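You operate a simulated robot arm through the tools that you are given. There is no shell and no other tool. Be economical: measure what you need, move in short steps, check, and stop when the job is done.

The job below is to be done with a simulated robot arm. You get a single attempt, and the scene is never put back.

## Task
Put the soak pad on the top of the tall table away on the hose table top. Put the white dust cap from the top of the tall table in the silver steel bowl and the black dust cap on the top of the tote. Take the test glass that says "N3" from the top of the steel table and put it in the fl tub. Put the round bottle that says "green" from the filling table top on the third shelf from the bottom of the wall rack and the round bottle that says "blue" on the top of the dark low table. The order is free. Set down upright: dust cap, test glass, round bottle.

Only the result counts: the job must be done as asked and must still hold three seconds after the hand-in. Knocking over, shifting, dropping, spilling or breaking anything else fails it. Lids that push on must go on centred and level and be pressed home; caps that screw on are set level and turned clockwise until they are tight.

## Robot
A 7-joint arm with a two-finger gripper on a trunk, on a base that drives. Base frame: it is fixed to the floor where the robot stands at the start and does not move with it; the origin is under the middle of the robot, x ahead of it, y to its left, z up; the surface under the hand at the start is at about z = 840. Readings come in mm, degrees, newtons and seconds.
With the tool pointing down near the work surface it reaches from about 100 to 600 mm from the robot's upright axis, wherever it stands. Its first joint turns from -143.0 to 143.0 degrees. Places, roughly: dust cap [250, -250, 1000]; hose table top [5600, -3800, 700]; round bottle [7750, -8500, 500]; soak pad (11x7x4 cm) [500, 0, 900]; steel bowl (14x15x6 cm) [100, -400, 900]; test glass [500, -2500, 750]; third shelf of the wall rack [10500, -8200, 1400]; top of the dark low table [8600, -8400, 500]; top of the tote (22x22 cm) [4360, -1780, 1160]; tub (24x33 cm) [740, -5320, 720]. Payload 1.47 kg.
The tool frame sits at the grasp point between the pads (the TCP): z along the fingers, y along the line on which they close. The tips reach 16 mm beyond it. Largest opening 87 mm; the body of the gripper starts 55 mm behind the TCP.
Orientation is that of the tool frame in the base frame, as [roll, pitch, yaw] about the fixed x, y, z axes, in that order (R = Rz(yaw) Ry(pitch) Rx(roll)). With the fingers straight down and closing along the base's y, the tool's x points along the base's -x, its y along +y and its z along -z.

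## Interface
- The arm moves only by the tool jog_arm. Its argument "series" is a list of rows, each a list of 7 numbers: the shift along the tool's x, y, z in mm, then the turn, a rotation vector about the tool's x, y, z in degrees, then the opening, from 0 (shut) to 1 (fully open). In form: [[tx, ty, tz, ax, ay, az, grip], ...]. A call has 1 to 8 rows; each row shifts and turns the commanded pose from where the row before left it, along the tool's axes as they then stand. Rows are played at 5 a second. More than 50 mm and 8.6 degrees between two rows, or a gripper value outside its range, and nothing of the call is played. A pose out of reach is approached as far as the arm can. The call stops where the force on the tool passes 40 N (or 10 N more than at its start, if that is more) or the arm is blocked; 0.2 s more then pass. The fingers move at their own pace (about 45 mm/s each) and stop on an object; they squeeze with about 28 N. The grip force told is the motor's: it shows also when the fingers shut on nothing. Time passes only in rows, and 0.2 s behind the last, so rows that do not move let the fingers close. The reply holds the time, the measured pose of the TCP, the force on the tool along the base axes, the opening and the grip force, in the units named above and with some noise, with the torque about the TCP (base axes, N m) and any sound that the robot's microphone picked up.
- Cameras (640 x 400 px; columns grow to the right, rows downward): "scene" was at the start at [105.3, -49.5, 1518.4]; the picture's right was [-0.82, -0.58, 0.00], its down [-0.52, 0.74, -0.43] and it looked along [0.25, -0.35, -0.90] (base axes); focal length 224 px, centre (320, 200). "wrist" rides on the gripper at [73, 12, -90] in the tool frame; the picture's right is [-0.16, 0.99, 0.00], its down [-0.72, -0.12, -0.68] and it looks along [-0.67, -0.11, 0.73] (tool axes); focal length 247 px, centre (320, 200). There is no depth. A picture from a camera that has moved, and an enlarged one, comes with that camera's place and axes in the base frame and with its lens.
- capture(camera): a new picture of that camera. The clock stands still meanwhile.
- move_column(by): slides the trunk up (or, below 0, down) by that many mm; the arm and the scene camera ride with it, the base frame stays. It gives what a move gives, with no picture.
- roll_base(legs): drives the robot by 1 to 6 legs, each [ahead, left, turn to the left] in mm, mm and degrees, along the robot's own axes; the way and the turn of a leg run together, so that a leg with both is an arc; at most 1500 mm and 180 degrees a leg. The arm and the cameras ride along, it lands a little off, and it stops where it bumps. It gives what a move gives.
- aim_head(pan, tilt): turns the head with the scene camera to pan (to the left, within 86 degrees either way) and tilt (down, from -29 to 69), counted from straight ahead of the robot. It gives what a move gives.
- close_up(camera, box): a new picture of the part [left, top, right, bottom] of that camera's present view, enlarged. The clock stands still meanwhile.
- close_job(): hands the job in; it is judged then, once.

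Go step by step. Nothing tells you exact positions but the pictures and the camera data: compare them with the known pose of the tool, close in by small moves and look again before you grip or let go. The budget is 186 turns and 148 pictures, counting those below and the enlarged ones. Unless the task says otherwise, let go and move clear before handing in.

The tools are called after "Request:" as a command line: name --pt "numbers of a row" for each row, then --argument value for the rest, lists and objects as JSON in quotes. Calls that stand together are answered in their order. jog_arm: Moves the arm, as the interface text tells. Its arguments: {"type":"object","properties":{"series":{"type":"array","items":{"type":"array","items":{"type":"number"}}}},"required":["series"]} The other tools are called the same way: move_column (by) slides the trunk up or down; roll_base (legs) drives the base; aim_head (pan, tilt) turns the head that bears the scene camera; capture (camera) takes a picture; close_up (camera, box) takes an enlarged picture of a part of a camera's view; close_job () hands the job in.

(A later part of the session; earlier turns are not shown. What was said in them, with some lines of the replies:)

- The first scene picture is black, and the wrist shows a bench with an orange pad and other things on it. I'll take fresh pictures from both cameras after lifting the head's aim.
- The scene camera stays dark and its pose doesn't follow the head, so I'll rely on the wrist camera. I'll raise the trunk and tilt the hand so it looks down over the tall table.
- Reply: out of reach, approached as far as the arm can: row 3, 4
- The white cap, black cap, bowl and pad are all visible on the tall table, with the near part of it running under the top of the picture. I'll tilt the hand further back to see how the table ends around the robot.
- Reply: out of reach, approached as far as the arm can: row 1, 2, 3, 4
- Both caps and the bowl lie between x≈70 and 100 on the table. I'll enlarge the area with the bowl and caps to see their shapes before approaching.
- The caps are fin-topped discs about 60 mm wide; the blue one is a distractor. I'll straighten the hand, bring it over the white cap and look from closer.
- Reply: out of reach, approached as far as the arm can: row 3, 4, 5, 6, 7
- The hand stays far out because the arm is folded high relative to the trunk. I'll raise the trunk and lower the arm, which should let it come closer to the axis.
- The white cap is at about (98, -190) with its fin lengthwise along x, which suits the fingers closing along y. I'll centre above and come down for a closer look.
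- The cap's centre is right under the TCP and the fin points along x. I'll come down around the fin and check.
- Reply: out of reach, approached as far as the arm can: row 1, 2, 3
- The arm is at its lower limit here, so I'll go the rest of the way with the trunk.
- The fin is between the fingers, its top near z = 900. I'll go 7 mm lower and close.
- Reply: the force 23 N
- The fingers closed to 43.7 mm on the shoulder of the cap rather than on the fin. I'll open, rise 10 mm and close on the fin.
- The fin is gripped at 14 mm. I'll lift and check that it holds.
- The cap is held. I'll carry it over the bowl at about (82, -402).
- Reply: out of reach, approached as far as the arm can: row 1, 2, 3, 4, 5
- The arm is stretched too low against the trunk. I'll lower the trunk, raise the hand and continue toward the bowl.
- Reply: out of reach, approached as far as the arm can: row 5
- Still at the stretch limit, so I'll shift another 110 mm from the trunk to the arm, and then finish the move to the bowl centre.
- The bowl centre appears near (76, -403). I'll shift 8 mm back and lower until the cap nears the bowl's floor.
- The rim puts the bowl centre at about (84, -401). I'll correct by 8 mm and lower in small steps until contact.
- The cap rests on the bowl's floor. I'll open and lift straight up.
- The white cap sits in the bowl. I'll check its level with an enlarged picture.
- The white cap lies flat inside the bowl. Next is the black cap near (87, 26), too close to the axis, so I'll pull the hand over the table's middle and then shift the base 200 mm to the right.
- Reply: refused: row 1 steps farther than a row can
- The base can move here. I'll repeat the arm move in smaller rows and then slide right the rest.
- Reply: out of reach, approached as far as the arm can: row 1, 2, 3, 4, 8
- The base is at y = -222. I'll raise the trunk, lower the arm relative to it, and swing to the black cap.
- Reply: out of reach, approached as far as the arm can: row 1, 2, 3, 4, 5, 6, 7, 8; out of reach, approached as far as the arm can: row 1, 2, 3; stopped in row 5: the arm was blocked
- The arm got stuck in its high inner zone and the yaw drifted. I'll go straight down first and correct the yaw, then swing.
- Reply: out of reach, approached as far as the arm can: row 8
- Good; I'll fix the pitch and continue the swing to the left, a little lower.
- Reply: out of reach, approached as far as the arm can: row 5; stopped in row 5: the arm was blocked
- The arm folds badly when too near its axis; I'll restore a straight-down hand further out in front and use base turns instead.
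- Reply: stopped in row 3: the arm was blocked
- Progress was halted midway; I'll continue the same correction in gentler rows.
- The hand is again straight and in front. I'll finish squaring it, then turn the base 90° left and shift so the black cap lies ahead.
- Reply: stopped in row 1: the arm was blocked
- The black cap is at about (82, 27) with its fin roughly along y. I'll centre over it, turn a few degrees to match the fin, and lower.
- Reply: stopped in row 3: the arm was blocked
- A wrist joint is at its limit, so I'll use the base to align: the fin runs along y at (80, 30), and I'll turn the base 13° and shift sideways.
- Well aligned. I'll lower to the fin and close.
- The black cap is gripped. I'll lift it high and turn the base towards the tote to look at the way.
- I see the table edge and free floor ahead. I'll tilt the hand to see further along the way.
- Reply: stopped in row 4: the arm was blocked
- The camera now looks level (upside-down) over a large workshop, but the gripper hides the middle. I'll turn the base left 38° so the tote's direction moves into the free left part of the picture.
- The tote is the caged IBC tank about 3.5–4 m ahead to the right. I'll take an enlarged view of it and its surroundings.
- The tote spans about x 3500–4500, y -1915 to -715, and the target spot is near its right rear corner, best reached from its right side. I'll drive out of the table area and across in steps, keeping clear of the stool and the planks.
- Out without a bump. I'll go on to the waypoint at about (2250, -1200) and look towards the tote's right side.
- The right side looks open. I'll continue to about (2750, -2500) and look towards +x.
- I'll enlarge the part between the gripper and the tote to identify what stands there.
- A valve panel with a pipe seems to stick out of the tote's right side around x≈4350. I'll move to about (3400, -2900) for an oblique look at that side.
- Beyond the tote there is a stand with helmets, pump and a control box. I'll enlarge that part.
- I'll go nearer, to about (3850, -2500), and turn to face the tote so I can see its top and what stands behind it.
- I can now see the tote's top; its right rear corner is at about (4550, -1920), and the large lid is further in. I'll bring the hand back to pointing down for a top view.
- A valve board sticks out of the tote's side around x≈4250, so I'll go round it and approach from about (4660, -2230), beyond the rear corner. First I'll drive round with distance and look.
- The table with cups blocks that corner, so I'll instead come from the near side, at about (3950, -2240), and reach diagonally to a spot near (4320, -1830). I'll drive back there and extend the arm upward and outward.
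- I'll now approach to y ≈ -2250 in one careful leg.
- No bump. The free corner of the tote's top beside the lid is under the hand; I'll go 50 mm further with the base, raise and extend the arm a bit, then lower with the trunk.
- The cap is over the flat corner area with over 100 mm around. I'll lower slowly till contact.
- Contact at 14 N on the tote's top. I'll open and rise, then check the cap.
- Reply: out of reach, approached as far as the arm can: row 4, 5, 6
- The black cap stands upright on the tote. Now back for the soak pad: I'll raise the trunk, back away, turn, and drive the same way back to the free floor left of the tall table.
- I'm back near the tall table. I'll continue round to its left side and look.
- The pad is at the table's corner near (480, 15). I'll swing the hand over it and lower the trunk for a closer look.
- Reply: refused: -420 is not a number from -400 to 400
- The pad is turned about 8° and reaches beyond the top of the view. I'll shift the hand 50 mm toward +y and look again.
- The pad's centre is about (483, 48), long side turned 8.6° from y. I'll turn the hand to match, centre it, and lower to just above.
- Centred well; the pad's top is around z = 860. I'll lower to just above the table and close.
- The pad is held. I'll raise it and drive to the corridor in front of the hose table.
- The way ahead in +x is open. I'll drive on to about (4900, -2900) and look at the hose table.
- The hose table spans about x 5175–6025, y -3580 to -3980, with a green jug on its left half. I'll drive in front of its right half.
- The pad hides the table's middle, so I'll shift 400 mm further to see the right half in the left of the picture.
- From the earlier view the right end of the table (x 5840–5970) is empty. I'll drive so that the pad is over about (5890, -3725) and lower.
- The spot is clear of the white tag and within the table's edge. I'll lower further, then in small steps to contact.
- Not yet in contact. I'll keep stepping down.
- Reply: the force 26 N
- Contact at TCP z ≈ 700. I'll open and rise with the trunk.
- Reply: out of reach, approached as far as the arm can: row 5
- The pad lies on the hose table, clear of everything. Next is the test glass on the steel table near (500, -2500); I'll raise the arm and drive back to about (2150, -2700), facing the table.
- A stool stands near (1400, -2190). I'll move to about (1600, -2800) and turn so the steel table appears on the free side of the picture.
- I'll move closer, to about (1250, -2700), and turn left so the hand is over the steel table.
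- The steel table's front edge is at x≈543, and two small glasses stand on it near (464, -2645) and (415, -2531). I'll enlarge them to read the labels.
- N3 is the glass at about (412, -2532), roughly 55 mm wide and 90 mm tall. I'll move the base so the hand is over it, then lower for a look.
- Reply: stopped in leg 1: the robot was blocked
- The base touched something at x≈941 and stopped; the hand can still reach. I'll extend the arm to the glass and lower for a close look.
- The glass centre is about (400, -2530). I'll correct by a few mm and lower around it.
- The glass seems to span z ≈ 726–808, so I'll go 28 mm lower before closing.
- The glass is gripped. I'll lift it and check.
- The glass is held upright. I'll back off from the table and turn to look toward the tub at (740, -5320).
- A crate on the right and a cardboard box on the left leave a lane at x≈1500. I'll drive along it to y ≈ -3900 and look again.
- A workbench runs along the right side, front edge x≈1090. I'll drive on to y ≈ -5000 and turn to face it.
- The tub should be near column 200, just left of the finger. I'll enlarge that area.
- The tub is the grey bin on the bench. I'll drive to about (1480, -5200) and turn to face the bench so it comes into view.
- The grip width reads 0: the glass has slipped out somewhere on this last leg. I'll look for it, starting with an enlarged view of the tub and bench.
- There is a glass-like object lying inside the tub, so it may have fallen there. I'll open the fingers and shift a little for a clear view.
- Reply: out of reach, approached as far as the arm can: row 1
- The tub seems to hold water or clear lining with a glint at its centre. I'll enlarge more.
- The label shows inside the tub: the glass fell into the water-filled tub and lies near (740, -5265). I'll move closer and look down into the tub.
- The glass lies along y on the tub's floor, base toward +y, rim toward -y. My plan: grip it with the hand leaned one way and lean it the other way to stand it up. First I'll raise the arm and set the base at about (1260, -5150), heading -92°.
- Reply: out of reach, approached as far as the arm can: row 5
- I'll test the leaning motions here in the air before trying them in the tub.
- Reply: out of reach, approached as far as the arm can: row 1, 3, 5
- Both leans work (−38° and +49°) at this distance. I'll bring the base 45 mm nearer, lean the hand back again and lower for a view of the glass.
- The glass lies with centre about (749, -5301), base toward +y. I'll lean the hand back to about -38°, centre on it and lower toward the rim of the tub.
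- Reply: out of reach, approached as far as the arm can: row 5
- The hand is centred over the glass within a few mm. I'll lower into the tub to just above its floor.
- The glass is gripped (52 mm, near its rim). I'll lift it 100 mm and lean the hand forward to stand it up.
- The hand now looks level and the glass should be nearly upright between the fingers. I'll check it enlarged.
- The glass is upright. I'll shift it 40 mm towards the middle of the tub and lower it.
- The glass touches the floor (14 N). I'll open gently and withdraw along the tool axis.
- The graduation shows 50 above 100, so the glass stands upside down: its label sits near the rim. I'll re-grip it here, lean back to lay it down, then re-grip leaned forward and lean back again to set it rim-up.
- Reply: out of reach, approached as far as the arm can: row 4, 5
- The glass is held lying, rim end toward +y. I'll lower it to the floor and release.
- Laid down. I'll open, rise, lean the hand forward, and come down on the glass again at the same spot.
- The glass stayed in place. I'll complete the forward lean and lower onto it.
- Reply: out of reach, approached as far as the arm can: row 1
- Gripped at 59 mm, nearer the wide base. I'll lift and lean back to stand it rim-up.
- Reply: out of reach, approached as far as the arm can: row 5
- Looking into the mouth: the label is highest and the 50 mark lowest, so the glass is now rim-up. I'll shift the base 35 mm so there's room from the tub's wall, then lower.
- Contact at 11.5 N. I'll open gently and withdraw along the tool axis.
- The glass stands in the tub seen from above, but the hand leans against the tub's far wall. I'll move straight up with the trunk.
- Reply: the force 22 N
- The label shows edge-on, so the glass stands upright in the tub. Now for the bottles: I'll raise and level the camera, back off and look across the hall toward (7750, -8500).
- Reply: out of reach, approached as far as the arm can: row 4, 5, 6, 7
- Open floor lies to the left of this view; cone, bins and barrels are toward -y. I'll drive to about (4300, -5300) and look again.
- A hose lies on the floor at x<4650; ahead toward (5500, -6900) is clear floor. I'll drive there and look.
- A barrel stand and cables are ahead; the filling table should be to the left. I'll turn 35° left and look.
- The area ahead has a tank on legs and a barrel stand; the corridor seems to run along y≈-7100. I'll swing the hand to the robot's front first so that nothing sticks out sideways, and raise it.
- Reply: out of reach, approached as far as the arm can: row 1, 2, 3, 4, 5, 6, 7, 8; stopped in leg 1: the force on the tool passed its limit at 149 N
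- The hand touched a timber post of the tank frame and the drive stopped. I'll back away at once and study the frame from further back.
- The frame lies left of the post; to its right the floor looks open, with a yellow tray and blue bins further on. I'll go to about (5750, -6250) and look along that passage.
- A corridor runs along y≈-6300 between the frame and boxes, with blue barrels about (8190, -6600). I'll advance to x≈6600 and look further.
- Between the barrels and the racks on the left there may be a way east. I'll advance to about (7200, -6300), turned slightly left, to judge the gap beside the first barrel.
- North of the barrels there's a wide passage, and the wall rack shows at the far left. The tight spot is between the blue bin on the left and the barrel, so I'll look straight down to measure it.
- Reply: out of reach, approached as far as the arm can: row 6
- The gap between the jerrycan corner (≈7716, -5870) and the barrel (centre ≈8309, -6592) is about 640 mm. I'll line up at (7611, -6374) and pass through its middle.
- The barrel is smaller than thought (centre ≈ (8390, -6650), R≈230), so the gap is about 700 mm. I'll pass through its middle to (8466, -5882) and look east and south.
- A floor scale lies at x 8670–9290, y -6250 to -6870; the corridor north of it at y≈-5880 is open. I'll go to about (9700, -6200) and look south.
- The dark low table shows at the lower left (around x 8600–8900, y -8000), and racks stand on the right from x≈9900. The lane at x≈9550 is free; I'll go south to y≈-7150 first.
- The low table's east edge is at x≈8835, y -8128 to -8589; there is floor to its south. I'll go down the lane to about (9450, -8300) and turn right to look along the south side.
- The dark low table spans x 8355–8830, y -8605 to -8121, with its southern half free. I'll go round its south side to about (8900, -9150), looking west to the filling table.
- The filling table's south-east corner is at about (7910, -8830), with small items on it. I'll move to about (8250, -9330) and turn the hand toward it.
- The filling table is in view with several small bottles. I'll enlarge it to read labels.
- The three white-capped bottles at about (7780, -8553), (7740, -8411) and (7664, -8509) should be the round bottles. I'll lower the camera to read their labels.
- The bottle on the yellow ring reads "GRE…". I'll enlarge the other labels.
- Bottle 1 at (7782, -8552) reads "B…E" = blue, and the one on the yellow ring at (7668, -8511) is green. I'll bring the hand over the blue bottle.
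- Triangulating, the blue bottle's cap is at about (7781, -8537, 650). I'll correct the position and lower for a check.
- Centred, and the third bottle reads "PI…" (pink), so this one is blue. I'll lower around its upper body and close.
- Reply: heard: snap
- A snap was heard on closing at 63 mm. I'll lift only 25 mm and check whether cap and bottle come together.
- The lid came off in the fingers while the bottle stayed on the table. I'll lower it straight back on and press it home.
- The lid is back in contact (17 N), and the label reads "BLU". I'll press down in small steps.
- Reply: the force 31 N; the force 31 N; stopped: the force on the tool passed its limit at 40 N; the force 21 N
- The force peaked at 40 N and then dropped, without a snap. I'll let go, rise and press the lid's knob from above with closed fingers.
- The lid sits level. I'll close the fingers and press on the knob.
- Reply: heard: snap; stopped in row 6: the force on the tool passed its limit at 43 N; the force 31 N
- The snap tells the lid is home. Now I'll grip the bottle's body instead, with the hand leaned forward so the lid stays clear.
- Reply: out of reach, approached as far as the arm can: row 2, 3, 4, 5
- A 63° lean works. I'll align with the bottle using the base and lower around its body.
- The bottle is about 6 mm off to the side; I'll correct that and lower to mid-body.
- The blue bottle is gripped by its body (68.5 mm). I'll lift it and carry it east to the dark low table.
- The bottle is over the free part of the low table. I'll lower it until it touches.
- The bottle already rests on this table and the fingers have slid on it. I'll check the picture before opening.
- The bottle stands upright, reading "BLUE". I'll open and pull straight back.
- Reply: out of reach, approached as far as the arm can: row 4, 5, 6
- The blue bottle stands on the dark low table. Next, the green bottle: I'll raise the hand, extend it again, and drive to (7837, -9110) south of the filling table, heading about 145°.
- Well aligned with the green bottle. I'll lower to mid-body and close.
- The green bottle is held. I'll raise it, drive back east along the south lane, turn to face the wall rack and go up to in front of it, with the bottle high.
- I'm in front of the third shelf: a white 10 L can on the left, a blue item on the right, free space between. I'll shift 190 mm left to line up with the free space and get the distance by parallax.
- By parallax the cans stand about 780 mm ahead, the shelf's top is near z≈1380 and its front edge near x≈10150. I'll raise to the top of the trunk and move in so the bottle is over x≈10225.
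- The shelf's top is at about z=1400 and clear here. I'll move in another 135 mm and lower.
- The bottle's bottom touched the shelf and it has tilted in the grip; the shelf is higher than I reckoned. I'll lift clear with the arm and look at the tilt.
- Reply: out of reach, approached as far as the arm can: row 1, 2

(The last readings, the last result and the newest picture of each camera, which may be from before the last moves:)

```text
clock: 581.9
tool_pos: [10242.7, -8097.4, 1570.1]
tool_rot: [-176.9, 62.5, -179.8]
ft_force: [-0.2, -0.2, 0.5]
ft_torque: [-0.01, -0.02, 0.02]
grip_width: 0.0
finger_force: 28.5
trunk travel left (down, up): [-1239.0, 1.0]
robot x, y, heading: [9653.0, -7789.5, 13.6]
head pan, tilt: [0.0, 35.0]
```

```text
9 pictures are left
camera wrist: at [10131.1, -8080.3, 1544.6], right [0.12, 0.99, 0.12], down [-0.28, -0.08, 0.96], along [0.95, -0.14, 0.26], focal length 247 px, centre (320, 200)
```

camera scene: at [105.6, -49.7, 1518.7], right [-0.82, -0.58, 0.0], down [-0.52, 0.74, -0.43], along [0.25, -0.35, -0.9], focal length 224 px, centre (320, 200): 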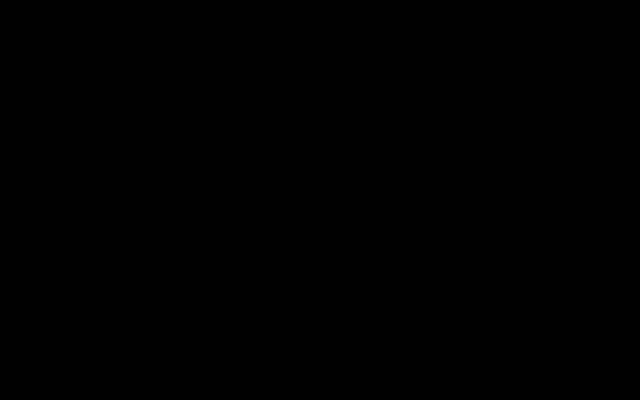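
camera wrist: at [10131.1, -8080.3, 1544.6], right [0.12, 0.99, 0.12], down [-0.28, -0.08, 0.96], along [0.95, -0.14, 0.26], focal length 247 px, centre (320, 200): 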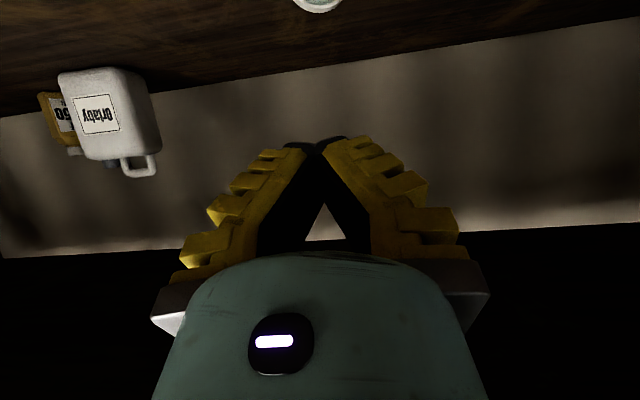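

The bottle slid out of the grip onto the shelf. I'll back off a little and tilt the camera down to see how it lies.

Request:
roll_base --legs '[[-195, 48, 0]]'

Request:
jog_arm --pt "0 0 0 0 8 0 1" --pt "0 0 0 0 8 0 1" --pt "0 0 0 0 8 0 1"

Request:
capture --camera "wrist"

```text
clock: 583.5
tool_pos: [10041.4, -8097.0, 1570.1]
tool_rot: [-176.8, 62.7, -179.7]
ft_force: [0.0, -0.5, 0.2]
ft_torque: [0.01, 0.0, 0.0]
grip_width: 0.0
finger_force: 27.8
trunk travel left (down, up): [-1239.0, 1.0]
robot x, y, heading: [9457.3, -7792.5, 13.4]
head pan, tilt: [0.0, 35.0]
```

```text
clock: 584.3
tool_pos: [10052.4, -8115.2, 1545.1]
tool_rot: [-178.1, 38.7, 178.8]
ft_force: [0.5, 0.8, 0.5]
ft_torque: [0.02, 0.03, -0.04]
grip_width: 86.9
finger_force: 0.0
out of reach, approached as far as the arm can: row 1, 2, 3
trunk travel left (down, up): [-1239.0, 1.0]
robot x, y, heading: [9456.8, -7792.9, 13.6]
head pan, tilt: [0.0, 35.0]
```

```text
8 pictures are left
camera wrist: at [9941.7, -8097.1, 1568.7], right [0.16, 0.98, 0.07], down [0.14, -0.1, 0.99], along [0.98, -0.15, -0.15], focal length 247 px, centre (320, 200)
```

wrist: 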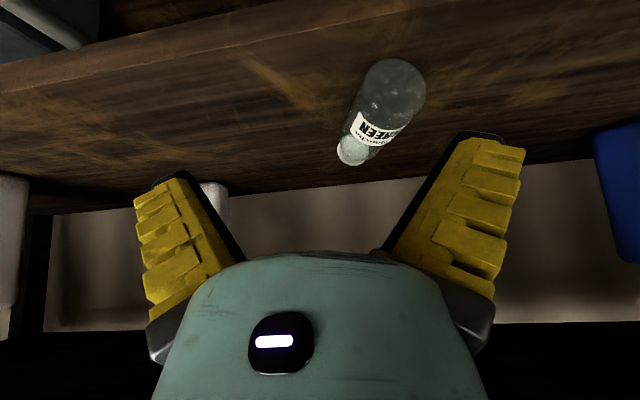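

The bottle lies on the shelf pointing away, base toward me. I'll enlarge to see the lid end.

Request:
close_up --camera "wrist" --box '[310, 40, 450, 180]'

```text
2.86 times, centred on (380, 110) of wrist
camera zoom: at [9941.7, -8097.1, 1568.7], right [0.16, 0.98, 0.07], down [0.14, -0.1, 0.99], along [0.98, -0.15, -0.15], focal length 706 px, centre (149, 457)
```

zoom: 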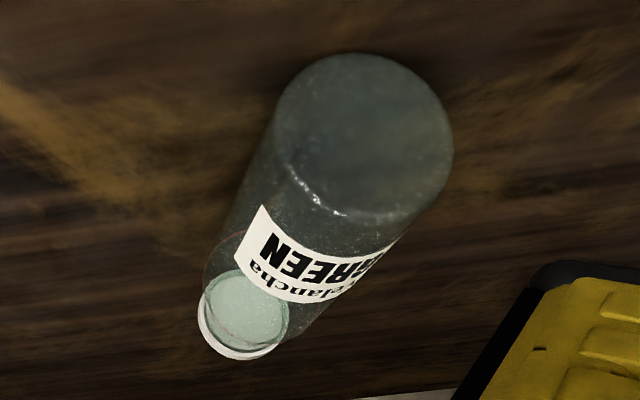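

The lid is still on and the bottle lies along az ≈ -15°, lid end away from me. I'll stand it up with one grip: grip leaning slightly back, then lean well forward. First I'll straighten the hand and turn the base to match the bottle's direction.

Request:
jog_arm --pt "0 0 0 0 8 0 1" --pt "0 0 0 0 8 0 1" --pt "0 0 0 0 8 0 1" --pt "0 0 0 0 8 0 1" --pt "0 0 0 0 8 0 1" --pt "0 0 0 0 8 0 1"

Request:
roll_base --legs '[[0, 0, -13.6]]'

```text
clock: 585.7
tool_pos: [10052.3, -8054.2, 1568.1]
tool_rot: [-178.6, -9.4, 177.3]
ft_force: [-0.2, -0.4, 0.5]
ft_torque: [0.03, -0.01, -0.02]
grip_width: 87.3
finger_force: 0.0
out of reach, approached as far as the arm can: row 5, 6
trunk travel left (down, up): [-1239.0, 1.0]
robot x, y, heading: [9452.2, -7789.7, 13.7]
head pan, tilt: [0.0, 35.0]
```

```text
clock: 587.0
tool_pos: [9972.7, -8188.3, 1567.9]
tool_rot: [-178.7, -9.3, 163.7]
ft_force: [0.0, -1.3, 0.2]
ft_torque: [0.01, 0.02, 0.02]
grip_width: 87.0
finger_force: 0.0
trunk travel left (down, up): [-1239.0, 1.0]
robot x, y, heading: [9454.7, -7790.2, -0.2]
head pan, tilt: [0.0, 35.0]
```

Request:
roll_base --legs '[[266, 111, 0]]'

Request:
capture --camera "wrist"

```text
clock: 589.0
tool_pos: [10243.6, -8072.5, 1566.9]
tool_rot: [-178.6, -9.3, 164.1]
ft_force: [0.2, -0.9, -0.4]
ft_torque: [0.0, 0.01, -0.03]
grip_width: 87.3
finger_force: 0.0
trunk travel left (down, up): [-1239.0, 1.0]
robot x, y, heading: [9725.2, -7680.6, 0.4]
head pan, tilt: [0.0, 35.0]
```

```text
6 pictures are left
camera wrist: at [10194.0, -8043.5, 1666.0], right [0.42, 0.91, -0.05], down [0.77, -0.32, 0.56], along [0.49, -0.27, -0.83], focal length 247 px, centre (320, 200)
```

wrist: 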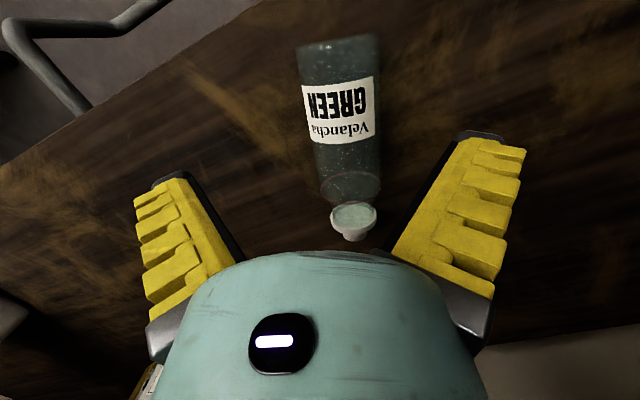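

The bottle's base is at (10199, -8043) and the lid at (10360, -8088). I'll move in 33 mm and lower onto the body.

Request:
roll_base --legs '[[33, 9, 0]]'

Request:
move_column --by -115

Request:
move_column --by -12

Request:
jog_arm --pt "0 0 0 0 0 0 0.7" --pt "0 0 0 0 0 0 0.5" --pt "0 0 0 0 0 0 0" --pt "0 0 0 0 0 0 0" --pt "0 0 0 0 0 0 0"

```text
clock: 589.8
tool_pos: [10277.0, -8064.2, 1567.0]
tool_rot: [-178.7, -9.3, 164.1]
ft_force: [0.1, -0.7, 0.7]
ft_torque: [-0.04, -0.01, 0.0]
grip_width: 86.8
finger_force: 0.1
trunk travel left (down, up): [-1239.0, 1.0]
robot x, y, heading: [9759.0, -7668.9, 0.3]
head pan, tilt: [0.0, 35.0]
```

```text
clock: 591.3
tool_pos: [10278.2, -8064.0, 1454.0]
tool_rot: [-178.6, -9.3, 164.0]
ft_force: [1.0, 0.6, 0.2]
ft_torque: [-0.01, 0.0, -0.02]
grip_width: 86.9
finger_force: 0.1
trunk travel left (down, up): [-1124.0, 116.0]
robot x, y, heading: [9756.0, -7670.3, 0.2]
head pan, tilt: [0.0, 35.0]
```

```text
clock: 591.9
tool_pos: [10276.7, -8065.7, 1440.0]
tool_rot: [-178.6, -9.4, 164.2]
ft_force: [-0.2, 0.4, 0.4]
ft_torque: [-0.01, -0.01, 0.04]
grip_width: 86.9
finger_force: 0.0
trunk travel left (down, up): [-1112.0, 128.0]
robot x, y, heading: [9753.5, -7670.0, 0.5]
head pan, tilt: [0.0, 35.0]
```

```text
clock: 593.1
tool_pos: [10277.5, -8064.9, 1442.8]
tool_rot: [-178.4, -9.2, 164.0]
ft_force: [-4.2, 2.0, 14.2]
ft_torque: [0.17, 0.14, 0.09]
grip_width: 50.4
finger_force: 28.1
trunk travel left (down, up): [-1112.0, 128.0]
robot x, y, heading: [9756.8, -7671.1, 0.4]
head pan, tilt: [0.0, 35.0]
```

The fingers closed above the bottle's axis. I'll open, go 22 mm lower and close again.

Request:
jog_arm --pt "0 0 0 0 0 0 0.8" --pt "0 0 0 0 0 0 1" --pt "0 0 0 0 0 0 1"

Request:
move_column --by -20

Request:
jog_arm --pt "0 0 0 0 0 0 0.8" --pt "0 0 0 0 0 0 0.6" --pt "0 0 0 0 0 0 0" --pt "0 0 0 0 0 0 0" --pt "0 0 0 0 0 0 0"

```text
clock: 593.9
tool_pos: [10276.7, -8064.3, 1440.7]
tool_rot: [-178.6, -9.3, 164.0]
ft_force: [0.5, -0.2, -0.8]
ft_torque: [0.01, -0.02, -0.04]
grip_width: 86.8
finger_force: 0.0
trunk travel left (down, up): [-1112.0, 128.0]
robot x, y, heading: [9758.3, -7674.3, 0.3]
head pan, tilt: [0.0, 35.0]
```

```text
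clock: 594.6
tool_pos: [10276.9, -8063.7, 1420.6]
tool_rot: [-178.6, -9.3, 164.1]
ft_force: [-0.7, -0.3, 0.2]
ft_torque: [-0.01, 0.02, -0.03]
grip_width: 86.8
finger_force: 0.0
trunk travel left (down, up): [-1092.0, 148.0]
robot x, y, heading: [9757.5, -7670.1, 0.4]
head pan, tilt: [0.0, 35.0]
```

```text
clock: 595.8
tool_pos: [10277.5, -8064.4, 1421.9]
tool_rot: [-178.5, -9.2, 164.0]
ft_force: [-1.3, -2.6, 4.0]
ft_torque: [-0.07, -0.06, -0.04]
grip_width: 65.5
finger_force: 27.9
trunk travel left (down, up): [-1092.0, 148.0]
robot x, y, heading: [9758.5, -7671.9, 0.2]
head pan, tilt: [0.0, 35.0]
```

Good grip (65.5 mm). I'll lift and lean forward to stand the bottle up.

Request:
move_column --by 110

Request:
jog_arm --pt "0 0 0 0 -8 0 0" --pt "0 0 0 0 -8 0 0" --pt "0 0 0 0 -8 0 0" --pt "0 0 0 0 -8 0 0" --pt "0 0 0 0 -8 0 0" --pt "0 0 0 0 -8 0 0"

Request:
jog_arm --pt "0 0 0 0 -8 0 0" --pt "0 0 0 0 -8 0 0" --pt "0 0 0 0 -8 0 0" --pt "0 0 0 0 -8 0 0" --pt "0 0 0 0 -8 0 0"

Request:
capture --camera "wrist"

```text
clock: 597.2
tool_pos: [10277.0, -8065.2, 1530.5]
tool_rot: [-178.6, -9.3, 164.2]
ft_force: [-0.3, 0.1, -0.2]
ft_torque: [0.0, 0.03, 0.0]
grip_width: 0.0
finger_force: 28.4
trunk travel left (down, up): [-1202.0, 38.0]
robot x, y, heading: [9757.0, -7666.3, 0.2]
head pan, tilt: [0.0, 35.0]
```

```text
clock: 598.6
tool_pos: [10293.6, -8097.7, 1519.0]
tool_rot: [-178.2, 38.8, 165.5]
ft_force: [0.2, -0.5, -0.1]
ft_torque: [0.01, -0.01, 0.01]
grip_width: 0.0
finger_force: 27.9
out of reach, approached as far as the arm can: row 4, 5, 6
trunk travel left (down, up): [-1202.0, 38.0]
robot x, y, heading: [9755.3, -7671.3, 0.2]
head pan, tilt: [0.0, 35.0]
```

```text
clock: 599.8
tool_pos: [10294.6, -8097.0, 1519.4]
tool_rot: [-172.0, 78.8, 172.4]
ft_force: [0.0, -0.8, -0.3]
ft_torque: [0.0, 0.0, -0.02]
grip_width: 0.0
finger_force: 28.4
trunk travel left (down, up): [-1202.0, 38.0]
robot x, y, heading: [9757.2, -7670.4, 0.3]
head pan, tilt: [0.0, 35.0]
```

```text
5 pictures are left
camera wrist: at [10200.3, -8058.2, 1462.7], right [0.29, 0.95, 0.13], down [-0.53, 0.05, 0.84], along [0.79, -0.32, 0.52], focal length 247 px, centre (320, 200)
```

wrist: 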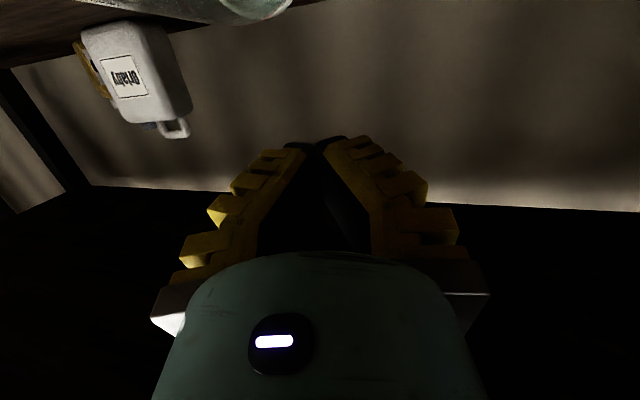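

The bottle slid out again on lifting (gripped above its axis) and is still lying. I'll lean back, open and look where it is now.

Request:
jog_arm --pt "0 0 0 0 8 0 0" --pt "0 0 0 0 8 0 0" --pt "0 0 0 0 8 0 0" --pt "0 0 0 0 8 0 0" --pt "0 0 0 0 8 0 0" --pt "0 0 0 0 8 0 1"

Request:
jog_arm --pt "0 0 0 0 8 0 1" --pt "0 0 0 0 8 0 1" --pt "0 0 0 0 8 0 1" --pt "0 0 0 0 8 0 1" --pt "0 0 0 0 8 0 1"

Request:
capture --camera "wrist"

```text
clock: 601.2
tool_pos: [10281.2, -8090.1, 1499.2]
tool_rot: [-178.3, 30.6, 165.2]
ft_force: [-0.3, -0.2, -0.1]
ft_torque: [0.02, -0.03, 0.02]
grip_width: 63.4
finger_force: 2.9
out of reach, approached as far as the arm can: row 4
trunk travel left (down, up): [-1202.0, 38.0]
robot x, y, heading: [9754.8, -7670.2, 0.3]
head pan, tilt: [0.0, 35.0]
```

```text
clock: 602.4
tool_pos: [10268.8, -8062.2, 1503.6]
tool_rot: [-178.5, -9.4, 164.1]
ft_force: [0.1, -0.4, -0.1]
ft_torque: [0.01, -0.03, 0.02]
grip_width: 87.3
finger_force: 0.0
out of reach, approached as far as the arm can: row 4, 5
trunk travel left (down, up): [-1202.0, 38.0]
robot x, y, heading: [9755.2, -7672.4, 0.1]
head pan, tilt: [0.0, 35.0]
```

```text
4 pictures are left
camera wrist: at [10219.8, -8032.3, 1602.0], right [0.42, 0.91, -0.05], down [0.77, -0.32, 0.56], along [0.49, -0.27, -0.83], focal length 247 px, centre (320, 200)
```

wrist: 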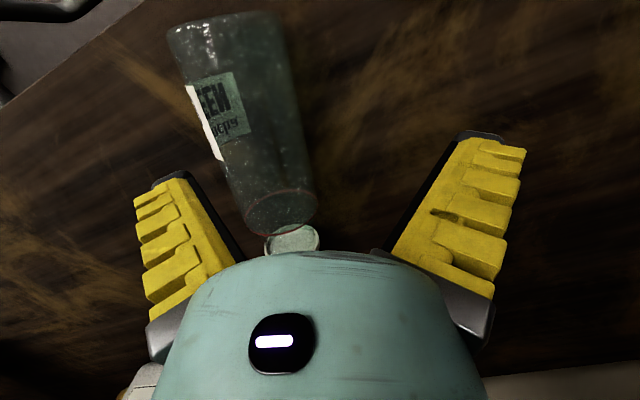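

The bottle has rolled about 50 mm to the right, same direction. I'll follow with the base, go to z≈1410, grip and test-lift slightly.

Request:
roll_base --legs '[[0, -53, 0]]'

Request:
move_column --by -85

Request:
move_column --by -9

Request:
jog_arm --pt "0 0 0 0 0 0 0.8" --pt "0 0 0 0 0 0 0.6" --pt "0 0 0 0 0 0 0" --pt "0 0 0 0 0 0 0" --pt "0 0 0 0 0 0 0"

Request:
move_column --by 15

```text
clock: 603.3
tool_pos: [10270.9, -8116.7, 1504.6]
tool_rot: [-178.5, -9.3, 164.0]
ft_force: [0.0, -0.3, 0.3]
ft_torque: [0.01, -0.01, 0.04]
grip_width: 87.1
finger_force: 0.0
trunk travel left (down, up): [-1202.0, 38.0]
robot x, y, heading: [9754.2, -7722.8, 0.4]
head pan, tilt: [0.0, 35.0]
```

```text
clock: 604.5
tool_pos: [10270.6, -8116.0, 1417.8]
tool_rot: [-178.4, -9.3, 164.0]
ft_force: [0.6, -0.5, 0.0]
ft_torque: [0.02, -0.02, 0.02]
grip_width: 87.2
finger_force: 0.2
trunk travel left (down, up): [-1117.0, 123.0]
robot x, y, heading: [9752.9, -7725.7, 0.4]
head pan, tilt: [0.0, 35.0]
```

```text
clock: 605.1
tool_pos: [10269.2, -8116.2, 1409.9]
tool_rot: [-178.5, -9.3, 164.0]
ft_force: [-0.4, -1.1, 0.0]
ft_torque: [0.02, 0.03, -0.01]
grip_width: 87.2
finger_force: 0.0
trunk travel left (down, up): [-1108.0, 132.0]
robot x, y, heading: [9752.0, -7723.0, 0.4]
head pan, tilt: [0.0, 35.0]
```

```text
clock: 606.3
tool_pos: [10270.4, -8116.9, 1410.2]
tool_rot: [-178.4, -9.2, 164.1]
ft_force: [-1.2, -1.0, 7.0]
ft_torque: [-0.14, -0.2, 0.03]
grip_width: 73.2
finger_force: 28.2
trunk travel left (down, up): [-1108.0, 132.0]
robot x, y, heading: [9758.2, -7722.1, 0.4]
head pan, tilt: [0.0, 35.0]
```

```text
clock: 606.9
tool_pos: [10270.2, -8116.1, 1424.2]
tool_rot: [-178.6, -9.3, 164.1]
ft_force: [0.1, 0.1, -4.1]
ft_torque: [0.0, 0.01, -0.02]
grip_width: 70.2
finger_force: 28.2
trunk travel left (down, up): [-1123.0, 117.0]
robot x, y, heading: [9757.1, -7726.3, -0.1]
head pan, tilt: [0.0, 35.0]
```

It lifts now (4 N), but the width is shrinking, so the grip is still a bit high. I'll set it down, go about 8 mm lower and grip again.

Request:
move_column --by -14

Request:
jog_arm --pt "0 0 0 0 0 0 0.95" --pt "0 0 0 0 0 0 1" --pt "0 0 3 0 0 0 1" --pt "0 0 3 0 0 0 1" --pt "0 0 3 0 0 0 1" --pt "0 0 0 0 0 0 1"

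Request:
jog_arm --pt "0 0 0 0 0 0 0.8" --pt "0 0 0 0 0 0 0.6" --pt "0 0 0 0 0 0 0" --pt "0 0 0 0 0 0 0" --pt "0 0 0 0 0 0 0"

Request:
move_column --by 15

Request:
jog_arm --pt "0 0 0 0 0 0 0" --pt "0 0 0 0 0 0 0" --pt "0 0 0 0 0 0 0"

```text
clock: 607.5
tool_pos: [10269.5, -8117.9, 1412.4]
tool_rot: [-178.3, -9.1, 163.8]
ft_force: [-1.6, -2.8, 8.1]
ft_torque: [-0.01, 0.15, -0.02]
grip_width: 71.9
finger_force: 27.6
trunk travel left (down, up): [-1109.0, 131.0]
robot x, y, heading: [9757.0, -7725.3, 0.1]
head pan, tilt: [0.0, 35.0]
```

```text
clock: 608.9
tool_pos: [10269.5, -8115.4, 1401.9]
tool_rot: [-178.5, -9.3, 164.1]
ft_force: [-0.2, -0.8, 3.8]
ft_torque: [0.02, 0.0, -0.04]
grip_width: 87.5
finger_force: 0.0
trunk travel left (down, up): [-1109.0, 131.0]
robot x, y, heading: [9755.6, -7726.4, 0.2]
head pan, tilt: [0.0, 35.0]
```

```text
clock: 610.1
tool_pos: [10268.6, -8116.7, 1402.6]
tool_rot: [-178.5, -9.2, 163.9]
ft_force: [-1.4, -2.2, 4.5]
ft_torque: [-0.16, -0.49, -0.15]
grip_width: 76.7
finger_force: 28.2
trunk travel left (down, up): [-1109.0, 131.0]
robot x, y, heading: [9759.3, -7724.1, 0.6]
head pan, tilt: [0.0, 35.0]
```

```text
clock: 610.8
tool_pos: [10269.1, -8115.1, 1416.6]
tool_rot: [-178.7, -9.4, 164.0]
ft_force: [0.7, -0.3, -3.6]
ft_torque: [0.01, 0.0, -0.01]
grip_width: 72.1
finger_force: 27.9
trunk travel left (down, up): [-1124.0, 116.0]
robot x, y, heading: [9758.8, -7724.5, 0.2]
head pan, tilt: [0.0, 35.0]
```

```text
clock: 611.6
tool_pos: [10268.3, -8114.6, 1416.5]
tool_rot: [-178.5, -9.3, 164.0]
ft_force: [0.3, 0.3, -4.5]
ft_torque: [0.02, 0.03, 0.02]
grip_width: 72.1
finger_force: 27.9
trunk travel left (down, up): [-1124.0, 116.0]
robot x, y, heading: [9754.7, -7723.9, 0.2]
head pan, tilt: [0.0, 35.0]
```

Stable at 72 mm with the weight carried. I'll lift and lean forward now.

Request:
move_column --by 95

Request:
jog_arm --pt "0 0 0 0 -8 0 0" --pt "0 0 0 0 -8 0 0" --pt "0 0 0 0 -8 0 0" --pt "0 0 0 0 -8 0 0" --pt "0 0 0 0 -8 0 0" --pt "0 0 0 0 -8 0 0"

Request:
jog_arm --pt "0 0 0 0 -8 0 0" --pt "0 0 0 0 -8 0 0" --pt "0 0 0 0 -8 0 0" --pt "0 0 0 0 -8 0 0" --pt "0 0 0 0 -8 0 0"

Request:
capture --camera "wrist"

```text
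clock: 612.9
tool_pos: [10268.3, -8114.5, 1511.5]
tool_rot: [-178.6, -9.3, 164.0]
ft_force: [-0.3, 0.4, -4.6]
ft_torque: [-0.03, 0.01, 0.0]
grip_width: 72.4
finger_force: 28.3
trunk travel left (down, up): [-1219.0, 21.0]
robot x, y, heading: [9754.9, -7723.7, 0.1]
head pan, tilt: [0.0, 35.0]
```

```text
clock: 614.2
tool_pos: [10275.5, -8133.0, 1499.4]
tool_rot: [-178.3, 38.7, 165.3]
ft_force: [1.1, -0.6, -3.3]
ft_torque: [0.03, 0.05, -0.02]
grip_width: 72.0
finger_force: 28.4
out of reach, approached as far as the arm can: row 4, 5, 6
trunk travel left (down, up): [-1219.0, 21.0]
robot x, y, heading: [9758.3, -7724.6, 0.5]
head pan, tilt: [0.0, 35.0]
```

```text
clock: 615.5
tool_pos: [10277.2, -8132.9, 1499.5]
tool_rot: [-172.5, 78.6, 171.9]
ft_force: [-0.9, -0.6, -4.0]
ft_torque: [0.0, 0.01, -0.01]
grip_width: 71.7
finger_force: 27.5
trunk travel left (down, up): [-1219.0, 21.0]
robot x, y, heading: [9753.4, -7722.0, 0.1]
head pan, tilt: [0.0, 35.0]
```

```text
3 pictures are left
camera wrist: at [10183.9, -8094.4, 1443.0], right [0.3, 0.95, 0.13], down [-0.53, 0.05, 0.85], along [0.79, -0.32, 0.52], focal length 247 px, centre (320, 200)
```

wrist: 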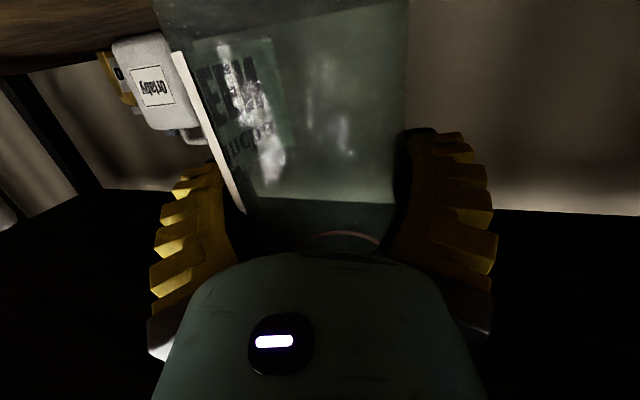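

The bottle is held upright. I'll draw back 70 mm so the camera stays outside the shelf edge, then lower slowly.

Request:
roll_base --legs '[[-70, 0, 0]]'

Request:
move_column --by -24

Request:
move_column --by -5

Request:
move_column --by -4

Request:
move_column --by -4

```text
clock: 616.5
tool_pos: [10209.2, -8135.7, 1499.1]
tool_rot: [-172.8, 78.6, 171.2]
ft_force: [0.5, 0.5, -4.2]
ft_torque: [0.0, -0.03, 0.01]
grip_width: 71.9
finger_force: 28.6
trunk travel left (down, up): [-1219.0, 21.0]
robot x, y, heading: [9687.0, -7725.3, 0.2]
head pan, tilt: [0.0, 35.0]
```

```text
clock: 617.2
tool_pos: [10207.6, -8135.8, 1475.0]
tool_rot: [-172.7, 78.6, 171.3]
ft_force: [0.0, 0.4, -4.0]
ft_torque: [0.03, -0.01, -0.03]
grip_width: 72.0
finger_force: 28.0
trunk travel left (down, up): [-1195.0, 45.0]
robot x, y, heading: [9687.4, -7724.3, 0.3]
head pan, tilt: [0.0, 35.0]
```

```text
clock: 617.7
tool_pos: [10209.1, -8135.6, 1471.8]
tool_rot: [-172.4, 78.7, 171.5]
ft_force: [0.7, -0.3, 1.7]
ft_torque: [-0.03, -0.14, -0.01]
grip_width: 72.0
finger_force: 27.9
trunk travel left (down, up): [-1190.0, 50.0]
robot x, y, heading: [9686.2, -7722.4, 0.2]
head pan, tilt: [0.0, 35.0]
```

```text
clock: 618.2
tool_pos: [10209.6, -8136.4, 1468.6]
tool_rot: [-171.9, 79.0, 172.2]
ft_force: [-2.3, -0.3, 13.2]
ft_torque: [0.11, -0.17, 0.02]
grip_width: 72.5
finger_force: 27.8
trunk travel left (down, up): [-1186.0, 54.0]
robot x, y, heading: [9689.6, -7720.9, 0.0]
head pan, tilt: [0.0, 35.0]
```

```text
clock: 618.8
tool_pos: [10208.7, -8136.0, 1463.9]
tool_rot: [-172.1, 78.7, 171.7]
ft_force: [-3.4, -3.3, 11.2]
ft_torque: [-0.08, -0.09, -0.05]
grip_width: 72.2
finger_force: 28.3
trunk travel left (down, up): [-1182.0, 58.0]
robot x, y, heading: [9687.8, -7723.0, 0.4]
head pan, tilt: [0.0, 35.0]
```

Contact with the shelf. I'll open and back straight out along the finger direction.

Request:
jog_arm --pt "0 0 0 0 0 0 0.9" --pt "0 0 0 0 0 0 1" --pt "0 0 0 0 0 0 1" --pt "0 0 0 0 0 0 1"

Request:
roll_base --legs '[[-178, 26, 0]]'

Request:
capture --camera "wrist"

```text
clock: 619.8
tool_pos: [10209.7, -8133.9, 1462.6]
tool_rot: [-172.7, 78.4, 171.4]
ft_force: [0.0, -0.1, 0.2]
ft_torque: [0.01, -0.01, -0.01]
grip_width: 87.1
finger_force: 0.0
trunk travel left (down, up): [-1182.0, 58.0]
robot x, y, heading: [9690.2, -7723.2, 0.3]
head pan, tilt: [0.0, 35.0]
```

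```text
clock: 621.3
tool_pos: [10033.5, -8109.1, 1463.2]
tool_rot: [-172.7, 78.6, 171.5]
ft_force: [0.7, 0.3, 0.6]
ft_torque: [-0.01, 0.01, 0.0]
grip_width: 86.8
finger_force: 0.1
trunk travel left (down, up): [-1182.0, 58.0]
robot x, y, heading: [9513.6, -7702.7, 0.2]
head pan, tilt: [0.0, 35.0]
```

```text
2 pictures are left
camera wrist: at [9939.6, -8070.3, 1406.8], right [0.3, 0.95, 0.13], down [-0.53, 0.05, 0.85], along [0.79, -0.32, 0.52], focal length 247 px, centre (320, 200)
```

wrist: 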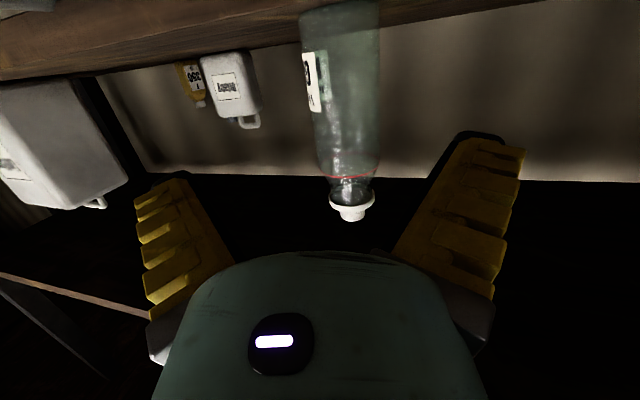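

The green bottle stands upright on the third shelf with its lid on, and the hand is clear. All the items are placed, so I hand the job in.

Request:
close_job

```text
The job is handed in.
```

I handed the job in with all six items where they were asked for, but the handling was not clean: the test glass and the green bottle both fell, and I struck a post.

| Item | Where it is | Last check |
|---|---|---|
| White dust cap | Steel bowl | Upright, flat on the bowl's floor |
| Black dust cap | Top of the tote | Upright |
| Soak pad | Hose table top | Lying clear of the other things there |
| "N3" test glass | Water-filled tub on the bench | Rim up, as far as I could judge through the water |
| "Blue" bottle | Dark low table | Upright, but its lid was out of view in the last picture |
| "Green" bottle | Third shelf of the wall rack | Upright, lid on |

What could count against the result:
- **Test glass:** it slipped from the grip and fell into the tub. I then set it upside down once before righting it. My hand also pressed against the tub's wall at about 22 N.
- **Tub label:** I went by the given position and never read "fl" on the tub.
- **Blue bottle:** its lid came off in the fingers. I put it back and pressed it until it snapped.
- **Green bottle:** it caught on the shelf and fell over, lid still on. I dropped it once more while lifting it, then stood it up.
- **Bumps:** the base touched something in front of the steel table, and the hand hit a timber post of the tank frame at 149 N. I saw nothing shifted, but I did not go back to check.
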